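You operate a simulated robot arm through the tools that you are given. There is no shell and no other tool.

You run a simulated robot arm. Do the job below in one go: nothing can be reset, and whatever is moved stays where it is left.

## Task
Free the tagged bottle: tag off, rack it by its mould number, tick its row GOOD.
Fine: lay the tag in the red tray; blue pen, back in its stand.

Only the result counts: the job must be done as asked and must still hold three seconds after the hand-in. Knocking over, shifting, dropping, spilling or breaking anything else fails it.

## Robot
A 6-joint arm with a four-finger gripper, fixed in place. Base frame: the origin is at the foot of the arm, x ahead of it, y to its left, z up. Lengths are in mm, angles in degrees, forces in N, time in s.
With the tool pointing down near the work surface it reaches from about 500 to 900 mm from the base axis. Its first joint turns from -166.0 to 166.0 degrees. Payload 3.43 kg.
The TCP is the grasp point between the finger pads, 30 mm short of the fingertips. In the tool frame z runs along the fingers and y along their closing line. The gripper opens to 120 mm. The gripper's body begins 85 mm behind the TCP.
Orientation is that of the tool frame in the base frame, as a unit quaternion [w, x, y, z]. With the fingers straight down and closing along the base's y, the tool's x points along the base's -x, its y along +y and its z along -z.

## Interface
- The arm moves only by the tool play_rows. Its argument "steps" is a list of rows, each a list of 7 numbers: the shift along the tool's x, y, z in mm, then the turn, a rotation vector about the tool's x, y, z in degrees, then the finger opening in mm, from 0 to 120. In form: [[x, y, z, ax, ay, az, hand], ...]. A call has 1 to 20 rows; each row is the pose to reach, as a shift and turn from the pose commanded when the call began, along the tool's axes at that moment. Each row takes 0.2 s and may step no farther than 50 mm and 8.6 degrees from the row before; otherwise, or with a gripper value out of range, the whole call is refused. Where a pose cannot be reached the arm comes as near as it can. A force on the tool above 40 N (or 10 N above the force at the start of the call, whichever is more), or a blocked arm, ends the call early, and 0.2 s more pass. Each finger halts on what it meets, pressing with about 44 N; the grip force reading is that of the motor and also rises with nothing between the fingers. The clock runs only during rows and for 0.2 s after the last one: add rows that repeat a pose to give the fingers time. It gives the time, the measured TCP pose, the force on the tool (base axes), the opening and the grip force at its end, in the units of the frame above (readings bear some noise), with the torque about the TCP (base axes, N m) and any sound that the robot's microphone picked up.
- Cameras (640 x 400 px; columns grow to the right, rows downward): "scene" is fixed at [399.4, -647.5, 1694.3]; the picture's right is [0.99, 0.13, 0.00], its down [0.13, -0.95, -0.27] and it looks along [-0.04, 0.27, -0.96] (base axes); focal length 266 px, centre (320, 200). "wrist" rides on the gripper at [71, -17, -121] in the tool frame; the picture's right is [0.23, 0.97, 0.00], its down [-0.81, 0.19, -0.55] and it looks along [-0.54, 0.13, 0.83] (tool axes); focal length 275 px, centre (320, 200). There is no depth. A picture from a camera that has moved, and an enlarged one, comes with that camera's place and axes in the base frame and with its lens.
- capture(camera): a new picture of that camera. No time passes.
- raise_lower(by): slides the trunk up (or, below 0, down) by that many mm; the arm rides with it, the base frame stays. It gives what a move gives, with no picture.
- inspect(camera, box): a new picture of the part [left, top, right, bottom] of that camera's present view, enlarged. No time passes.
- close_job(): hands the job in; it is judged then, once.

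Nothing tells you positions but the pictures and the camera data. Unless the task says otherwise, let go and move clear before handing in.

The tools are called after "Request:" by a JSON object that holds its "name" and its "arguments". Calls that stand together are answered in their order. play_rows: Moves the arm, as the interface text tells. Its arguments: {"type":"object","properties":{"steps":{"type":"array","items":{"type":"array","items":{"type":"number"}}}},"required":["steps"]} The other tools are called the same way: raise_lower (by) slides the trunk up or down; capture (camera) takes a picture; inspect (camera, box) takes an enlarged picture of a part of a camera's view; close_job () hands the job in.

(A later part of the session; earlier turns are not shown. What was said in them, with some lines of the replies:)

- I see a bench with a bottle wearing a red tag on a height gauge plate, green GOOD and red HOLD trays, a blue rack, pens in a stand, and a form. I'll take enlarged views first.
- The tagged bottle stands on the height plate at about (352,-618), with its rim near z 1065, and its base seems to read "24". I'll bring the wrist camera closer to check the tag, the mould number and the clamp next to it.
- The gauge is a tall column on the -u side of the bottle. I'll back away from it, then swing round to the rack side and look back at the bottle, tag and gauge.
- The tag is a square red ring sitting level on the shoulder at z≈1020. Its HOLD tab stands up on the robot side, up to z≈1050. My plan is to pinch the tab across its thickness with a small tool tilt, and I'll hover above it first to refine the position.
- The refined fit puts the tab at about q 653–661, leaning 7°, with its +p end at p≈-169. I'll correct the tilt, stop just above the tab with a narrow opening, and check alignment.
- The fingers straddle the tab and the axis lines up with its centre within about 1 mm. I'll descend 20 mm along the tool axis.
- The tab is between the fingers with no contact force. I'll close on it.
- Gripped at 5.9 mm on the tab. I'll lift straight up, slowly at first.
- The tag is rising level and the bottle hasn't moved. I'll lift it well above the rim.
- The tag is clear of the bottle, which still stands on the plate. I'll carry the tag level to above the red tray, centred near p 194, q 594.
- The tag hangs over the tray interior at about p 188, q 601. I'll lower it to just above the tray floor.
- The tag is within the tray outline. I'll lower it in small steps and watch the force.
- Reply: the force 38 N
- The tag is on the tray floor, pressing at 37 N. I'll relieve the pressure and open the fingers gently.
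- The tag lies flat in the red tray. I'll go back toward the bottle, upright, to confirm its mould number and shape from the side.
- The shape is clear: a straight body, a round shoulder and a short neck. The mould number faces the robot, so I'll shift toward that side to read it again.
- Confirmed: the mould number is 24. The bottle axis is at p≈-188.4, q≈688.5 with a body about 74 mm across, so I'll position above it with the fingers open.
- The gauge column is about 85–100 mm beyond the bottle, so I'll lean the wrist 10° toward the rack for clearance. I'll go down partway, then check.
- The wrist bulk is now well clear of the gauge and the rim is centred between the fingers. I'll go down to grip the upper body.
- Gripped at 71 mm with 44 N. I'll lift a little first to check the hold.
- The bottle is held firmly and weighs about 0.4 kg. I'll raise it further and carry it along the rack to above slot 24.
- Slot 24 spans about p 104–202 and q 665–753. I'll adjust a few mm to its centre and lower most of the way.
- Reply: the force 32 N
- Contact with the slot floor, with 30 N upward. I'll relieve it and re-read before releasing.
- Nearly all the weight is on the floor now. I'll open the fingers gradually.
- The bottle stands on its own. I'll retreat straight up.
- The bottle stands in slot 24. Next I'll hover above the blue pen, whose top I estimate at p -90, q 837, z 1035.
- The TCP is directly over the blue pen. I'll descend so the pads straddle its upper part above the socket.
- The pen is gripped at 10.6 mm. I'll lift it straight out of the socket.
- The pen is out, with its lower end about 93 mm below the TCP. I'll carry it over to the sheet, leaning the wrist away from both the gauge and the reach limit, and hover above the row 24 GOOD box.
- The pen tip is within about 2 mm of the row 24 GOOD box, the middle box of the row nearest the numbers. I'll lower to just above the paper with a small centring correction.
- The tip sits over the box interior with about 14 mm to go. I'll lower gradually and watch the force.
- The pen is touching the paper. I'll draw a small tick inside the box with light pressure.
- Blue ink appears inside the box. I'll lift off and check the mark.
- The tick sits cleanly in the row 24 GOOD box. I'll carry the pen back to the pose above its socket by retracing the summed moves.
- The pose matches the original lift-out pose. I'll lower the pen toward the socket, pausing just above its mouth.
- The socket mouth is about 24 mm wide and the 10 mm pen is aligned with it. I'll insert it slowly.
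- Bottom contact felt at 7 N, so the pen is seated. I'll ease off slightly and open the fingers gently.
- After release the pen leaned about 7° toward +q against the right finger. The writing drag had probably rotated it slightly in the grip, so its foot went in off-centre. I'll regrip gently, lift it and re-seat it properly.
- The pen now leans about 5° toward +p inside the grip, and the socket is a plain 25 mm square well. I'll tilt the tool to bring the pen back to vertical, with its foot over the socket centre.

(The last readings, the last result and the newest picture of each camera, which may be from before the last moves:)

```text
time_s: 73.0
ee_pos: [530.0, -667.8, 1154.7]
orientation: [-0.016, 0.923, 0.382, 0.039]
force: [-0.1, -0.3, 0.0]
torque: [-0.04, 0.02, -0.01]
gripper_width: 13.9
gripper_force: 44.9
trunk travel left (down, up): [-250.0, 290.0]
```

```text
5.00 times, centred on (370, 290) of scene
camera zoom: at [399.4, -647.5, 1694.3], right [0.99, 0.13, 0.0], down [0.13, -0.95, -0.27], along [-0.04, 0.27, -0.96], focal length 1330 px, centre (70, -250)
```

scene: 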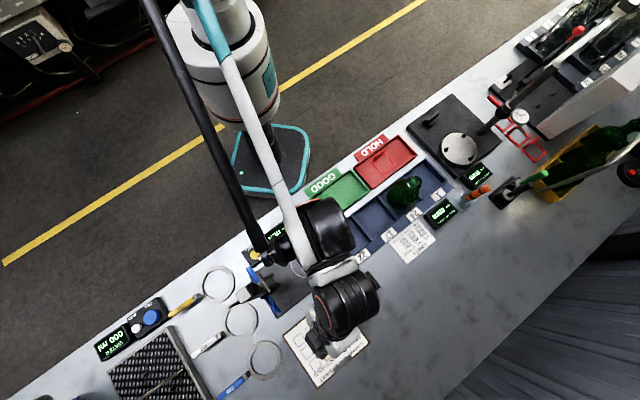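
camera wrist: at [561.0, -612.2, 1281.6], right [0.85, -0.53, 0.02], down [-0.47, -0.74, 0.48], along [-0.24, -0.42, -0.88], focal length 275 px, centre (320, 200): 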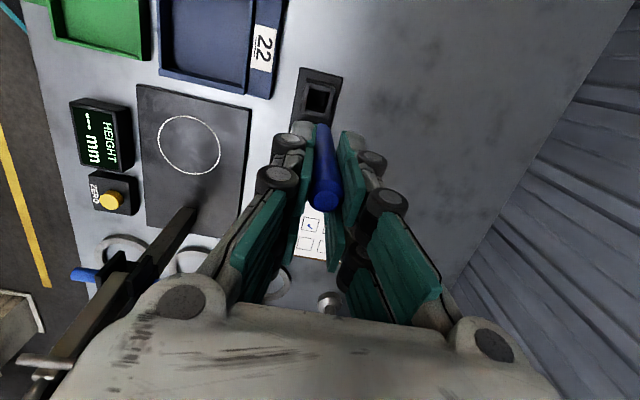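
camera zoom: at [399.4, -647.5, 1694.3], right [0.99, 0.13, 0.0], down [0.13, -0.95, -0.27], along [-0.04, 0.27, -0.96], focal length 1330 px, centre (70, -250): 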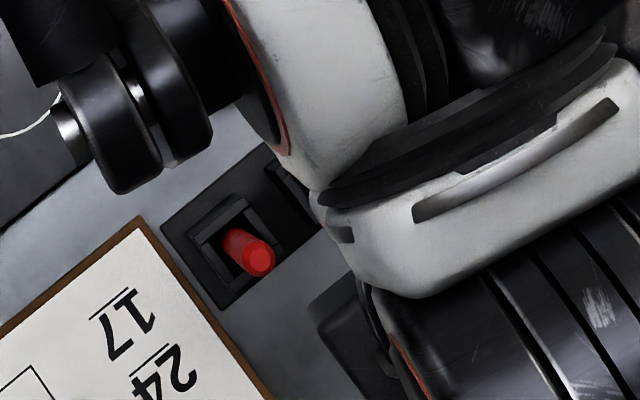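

Request:
{"name": "play_rows", "arguments": {"steps": [[-2.5, 0, 29.9, 0, 0, 0, 5], [-5, 0, 59.8, 0, 0, 0, 5], [-7.3, 0, 86.7, 0, 0, 0, 5], [-8.4, 0, 100, 0, 0, 0, 5], [-8.4, 0, 100, 0, 0, 0, 5]]}}

Request:
{"name": "inspect", "arguments": {"camera": "wrist", "box": [270, 60, 390, 220]}}

```text
time_s: 74.2
ee_pos: [529.8, -668.1, 1054.5]
orientation: [-0.016, 0.923, 0.382, 0.038]
force: [-0.3, -0.6, -0.5]
torque: [-0.03, 0.0, 0.0]
gripper_width: 13.9
gripper_force: 43.7
trunk travel left (down, up): [-250.0, 290.0]
```

```text
2.50 times, centred on (330, 140) of wrist
camera zoom: at [560.6, -612.2, 1181.4], right [0.85, -0.53, 0.02], down [-0.47, -0.74, 0.48], along [-0.24, -0.42, -0.88], focal length 688 px, centre (295, 350)
```

zoom: 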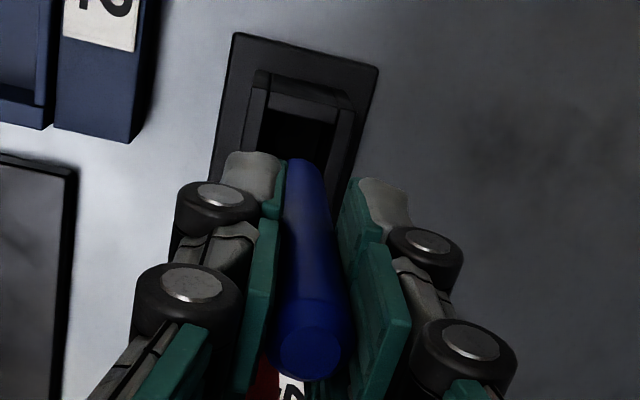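

Request:
{"name": "play_rows", "arguments": {"steps": [[0, -3, 0, 0, 0, 0, 5], [-0.8, -3, 10, 0, 0, 0, 5], [-1.7, -3, 20, 0, 0, 0, 5], [-2.5, -3, 30, 0, 0, 0, 5], [-3.3, -3, 39, 0, 0, 0, 5], [-3.9, -3, 46, 0, 0, 0, 5], [-3.9, -3, 46, 0, 0, 0, 5]]}}

Request:
{"name": "inspect", "arguments": {"camera": "wrist", "box": [270, 60, 390, 220]}}

```text
time_s: 75.8
ee_pos: [526.4, -664.4, 1007.3]
orientation: [-0.016, 0.923, 0.383, 0.039]
force: [0.0, -0.2, -0.4]
torque: [0.0, 0.01, 0.02]
gripper_width: 13.9
gripper_force: 44.1
trunk travel left (down, up): [-250.0, 290.0]
```

```text
2.50 times, centred on (330, 140) of wrist
camera zoom: at [558.1, -609.5, 1135.1], right [0.85, -0.53, 0.02], down [-0.47, -0.74, 0.48], along [-0.24, -0.42, -0.88], focal length 688 px, centre (295, 350)
```

zoom: 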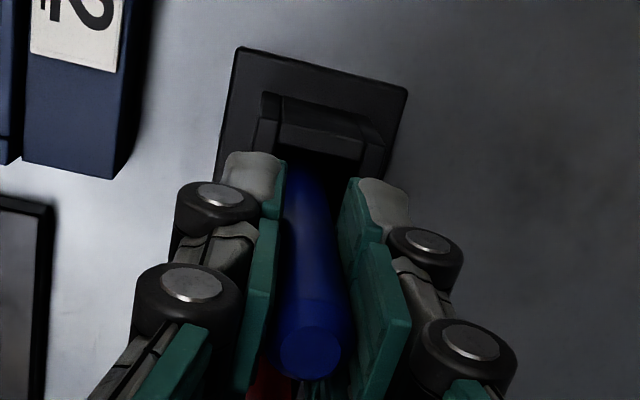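

Request:
{"name": "play_rows", "arguments": {"steps": [[-0.08, 0, 1, 0, 0, 0, 5], [-0.17, 0, 2, 0, 0, 0, 5], [-0.25, 0, 3, 0, 0, 0, 5], [-0.25, 0, 3, 0, 0, 0, 5]]}}

```text
time_s: 76.8
ee_pos: [527.4, -665.5, 1004.7]
orientation: [-0.016, 0.923, 0.383, 0.039]
force: [1.0, 0.4, -0.6]
torque: [0.01, 0.01, 0.02]
gripper_width: 13.7
gripper_force: 44.4
trunk travel left (down, up): [-250.0, 290.0]
```

Request:
{"name": "play_rows", "arguments": {"steps": [[-0.08, 0, 1, 0, 0, 0, 5], [-0.17, 0, 2, 0, 0, 0, 5], [-0.17, 0, 2, 0, 0, 0, 5]]}}

```text
time_s: 77.6
ee_pos: [527.2, -665.0, 1003.1]
orientation: [-0.016, 0.923, 0.382, 0.039]
force: [1.4, -1.7, 4.7]
torque: [-0.03, -0.08, -0.01]
gripper_width: 13.8
gripper_force: 43.9
trunk travel left (down, up): [-250.0, 290.0]
```

Floor contact at about 5 N. I'll ease off and open by only a couple of mm, to see whether the pen stands.

Request:
{"name": "play_rows", "arguments": {"steps": [[0, 0, -0.3, 0, 0, 0, 10], [0, 0, -0.3, 0, 0, 0, 13], [0, 0, -0.3, 0, 0, 0, 14], [0, 0, -0.3, 0, 0, 0, 15], [0, 0, -0.3, 0, 0, 0, 16], [0, 0, -0.3, 0, 0, 0, 17], [0, 0, -0.3, 0, 0, 0, 17]]}}

Request:
{"name": "inspect", "arguments": {"camera": "wrist", "box": [270, 60, 390, 220]}}

```text
time_s: 79.2
ee_pos: [527.2, -664.5, 1002.5]
orientation: [-0.017, 0.923, 0.382, 0.038]
force: [-0.4, -0.2, 0.5]
torque: [-0.01, -0.01, 0.0]
gripper_width: 16.7
gripper_force: 0.1
trunk travel left (down, up): [-250.0, 290.0]
```

```text
2.50 times, centred on (330, 140) of wrist
camera zoom: at [559.0, -610.3, 1130.2], right [0.85, -0.53, 0.02], down [-0.47, -0.74, 0.48], along [-0.24, -0.42, -0.88], focal length 688 px, centre (295, 350)
```

zoom: 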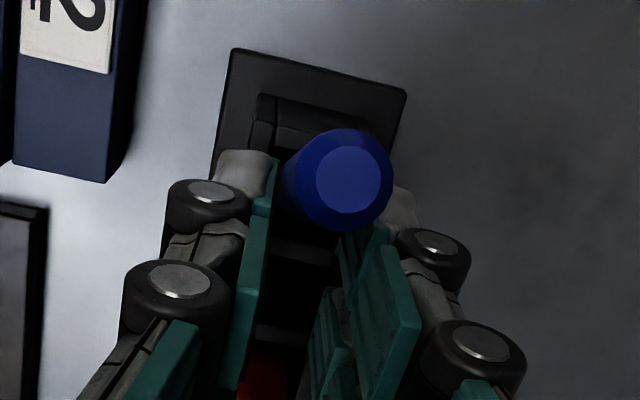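

The pen can't balance on its tip. It now rests leaning against the +p wall inside its own socket, so I'll retreat along the tool axis away from it and inspect.

Request:
{"name": "play_rows", "arguments": {"steps": [[-1, 0, -5, 0, 0, 0, 18], [-2, 0, -20, 0, 0, 0, 20], [-3, 0, -45, 0, 0, 0, 20], [-4, 0, -80, 0, 0, 0, 20], [-5, 0, -120, 0, 0, 0, 20], [-5, 0, -160, 0, 0, 0, 20], [-5, 0, -160, 0, 0, 0, 20]]}}

Request:
{"name": "capture", "arguments": {"camera": "wrist"}}

Request:
{"name": "inspect", "arguments": {"camera": "wrist", "box": [270, 40, 390, 160]}}

Request:
{"name": "inspect", "arguments": {"camera": "scene", "box": [335, 250, 405, 330]}}

```text
time_s: 80.8
ee_pos: [515.3, -678.4, 1162.0]
orientation: [-0.016, 0.923, 0.382, 0.04]
force: [-0.3, -0.2, 0.0]
torque: [0.02, 0.01, -0.01]
gripper_width: 19.9
gripper_force: 0.1
trunk travel left (down, up): [-250.0, 290.0]
```

```text
taken
camera wrist: at [545.9, -623.7, 1289.5], right [0.85, -0.53, 0.02], down [-0.47, -0.74, 0.48], along [-0.24, -0.42, -0.88], focal length 275 px, centre (320, 200)
```

wrist: 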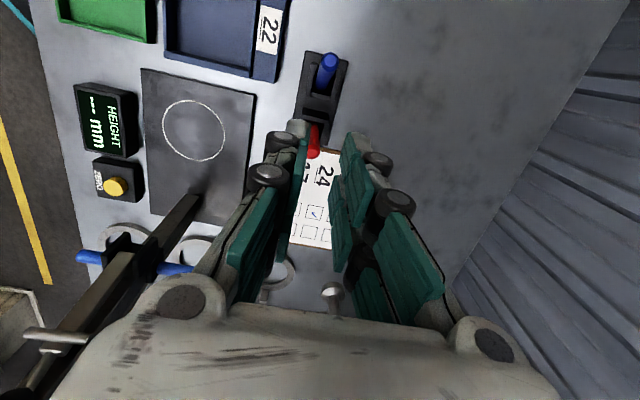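

```text
3.33 times, centred on (330, 100) of wrist
camera zoom: at [545.9, -623.7, 1289.5], right [0.85, -0.53, 0.02], down [-0.47, -0.74, 0.48], along [-0.24, -0.42, -0.88], focal length 918 px, centre (287, 533)
```

zoom: 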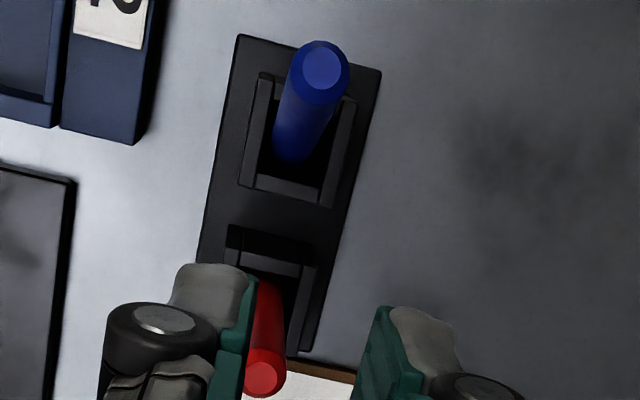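

```text
5.00 times, centred on (370, 290) of scene
camera zoom: at [399.4, -647.5, 1694.3], right [0.99, 0.13, 0.0], down [0.13, -0.95, -0.27], along [-0.04, 0.27, -0.96], focal length 1330 px, centre (70, -250)
```

zoom: 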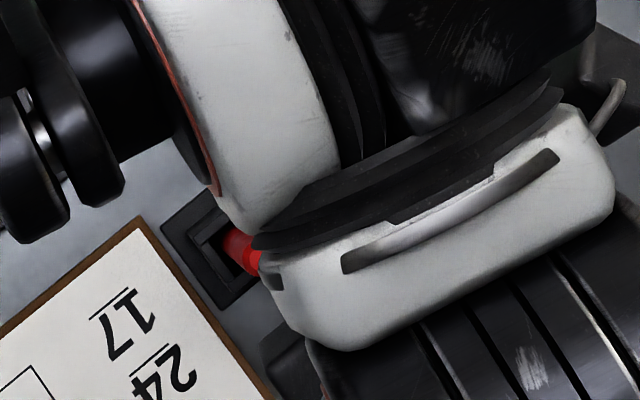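

The blue pen rests inside its own socket. I'll move the arm up and away for a final check of everything.

Request:
{"name": "play_rows", "arguments": {"steps": [[5, 0, -30, 0, 0, 0, 20], [15, -20, -60, 0, -1, 0, 20], [30, -65, -72, 0, -2, 0, 20], [45, -108, -74, 0, -3, 0, 20], [55, -152, -74.7, 0, -4, 0, 20], [66.5, -195, -74.7, 0, -4.8, 0, 20], [66.5, -230, -74.7, 0, -4.8, 0, 20], [66.5, -270, -74.7, 0, -4.8, 0, 20], [66.5, -270, -74.7, 0, -4.8, 0, 20]]}}

Request:
{"name": "capture", "arguments": {"camera": "scene"}}

Request:
{"name": "inspect", "arguments": {"camera": "scene", "box": [270, 250, 400, 390]}}

Request:
{"name": "inspect", "arguments": {"camera": "scene", "box": [340, 120, 470, 250]}}

Request:
{"name": "inspect", "arguments": {"camera": "scene", "box": [340, 260, 390, 315]}}

```text
time_s: 82.8
ee_pos: [367.2, -444.0, 1243.5]
orientation: [0.0, 0.924, 0.383, 0.0]
force: [0.0, 0.2, 0.0]
torque: [0.01, -0.05, 0.02]
gripper_width: 20.1
gripper_force: 0.1
trunk travel left (down, up): [-250.0, 290.0]
```

```text
taken
```

scene: 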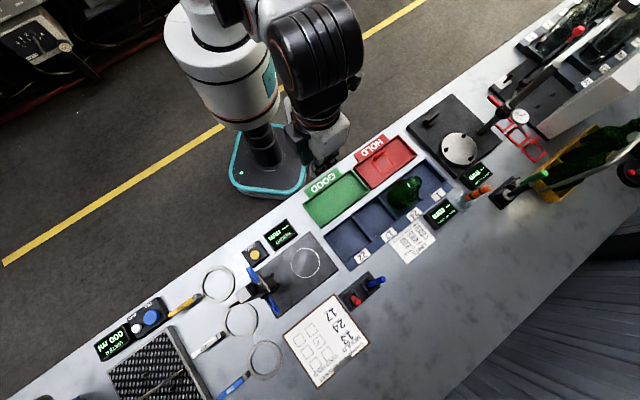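

```text
2.86 times, centred on (335, 320) of scene
camera zoom: at [399.4, -647.5, 1694.3], right [0.99, 0.13, 0.0], down [0.13, -0.95, -0.27], along [-0.04, 0.27, -0.96], focal length 760 px, centre (277, -143)
```

zoom: 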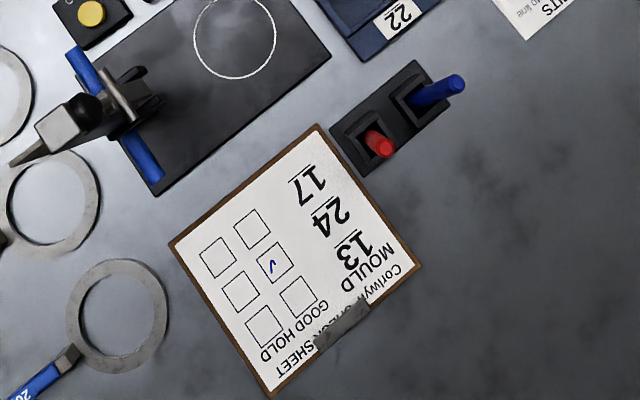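

```text
3.08 times, centred on (405, 185) of scene
camera zoom: at [399.4, -647.5, 1694.3], right [0.99, 0.13, 0.0], down [0.13, -0.95, -0.27], along [-0.04, 0.27, -0.96], focal length 818 px, centre (58, 246)
```

zoom: 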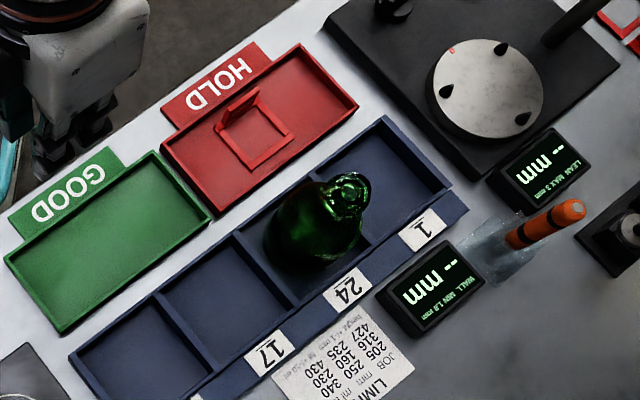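

```text
7.27 times, centred on (365, 288) of scene
camera zoom: at [399.4, -647.5, 1694.3], right [0.99, 0.13, 0.0], down [0.13, -0.95, -0.27], along [-0.04, 0.27, -0.96], focal length 1934 px, centre (-7, -436)
```

zoom: 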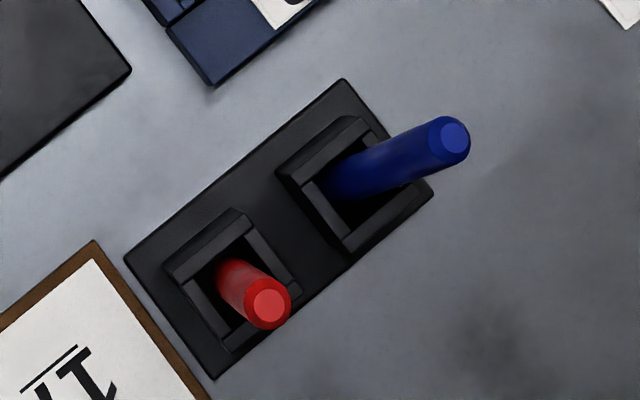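

Final check: the tag lies in the red tray, bottle 24 stands in slot 24, and the row 24 GOOD box has a blue tick. The blue pen is in its own stand socket, leaning against one wall because it won't balance upright on its tip. Nothing else has moved and the arm is clear, so I'm handing in.

Request:
{"name": "close_job", "arguments": {}}

```text
The job is handed in.
```

I finished all four parts of the job and handed it in; the result hasn't come back yet. The one imperfect part is the blue pen, which leans in its stand instead of standing upright.

- **Tag:** I took it off the bottle without moving the bottle, and it lies flat in the red HOLD tray.
- **Bottle:** the mould number reads 24. It stands upright in rack slot 24.
- **Check sheet:** there is a blue tick inside the GOOD box of row 24.
- **Blue pen:** it is back in its own socket, leaning about 15° against one wall. I seated it twice, but it tipped each time I let go, so I left it leaning.

The final pictures show nothing else moved or knocked over, and the arm is clear of the bench items.
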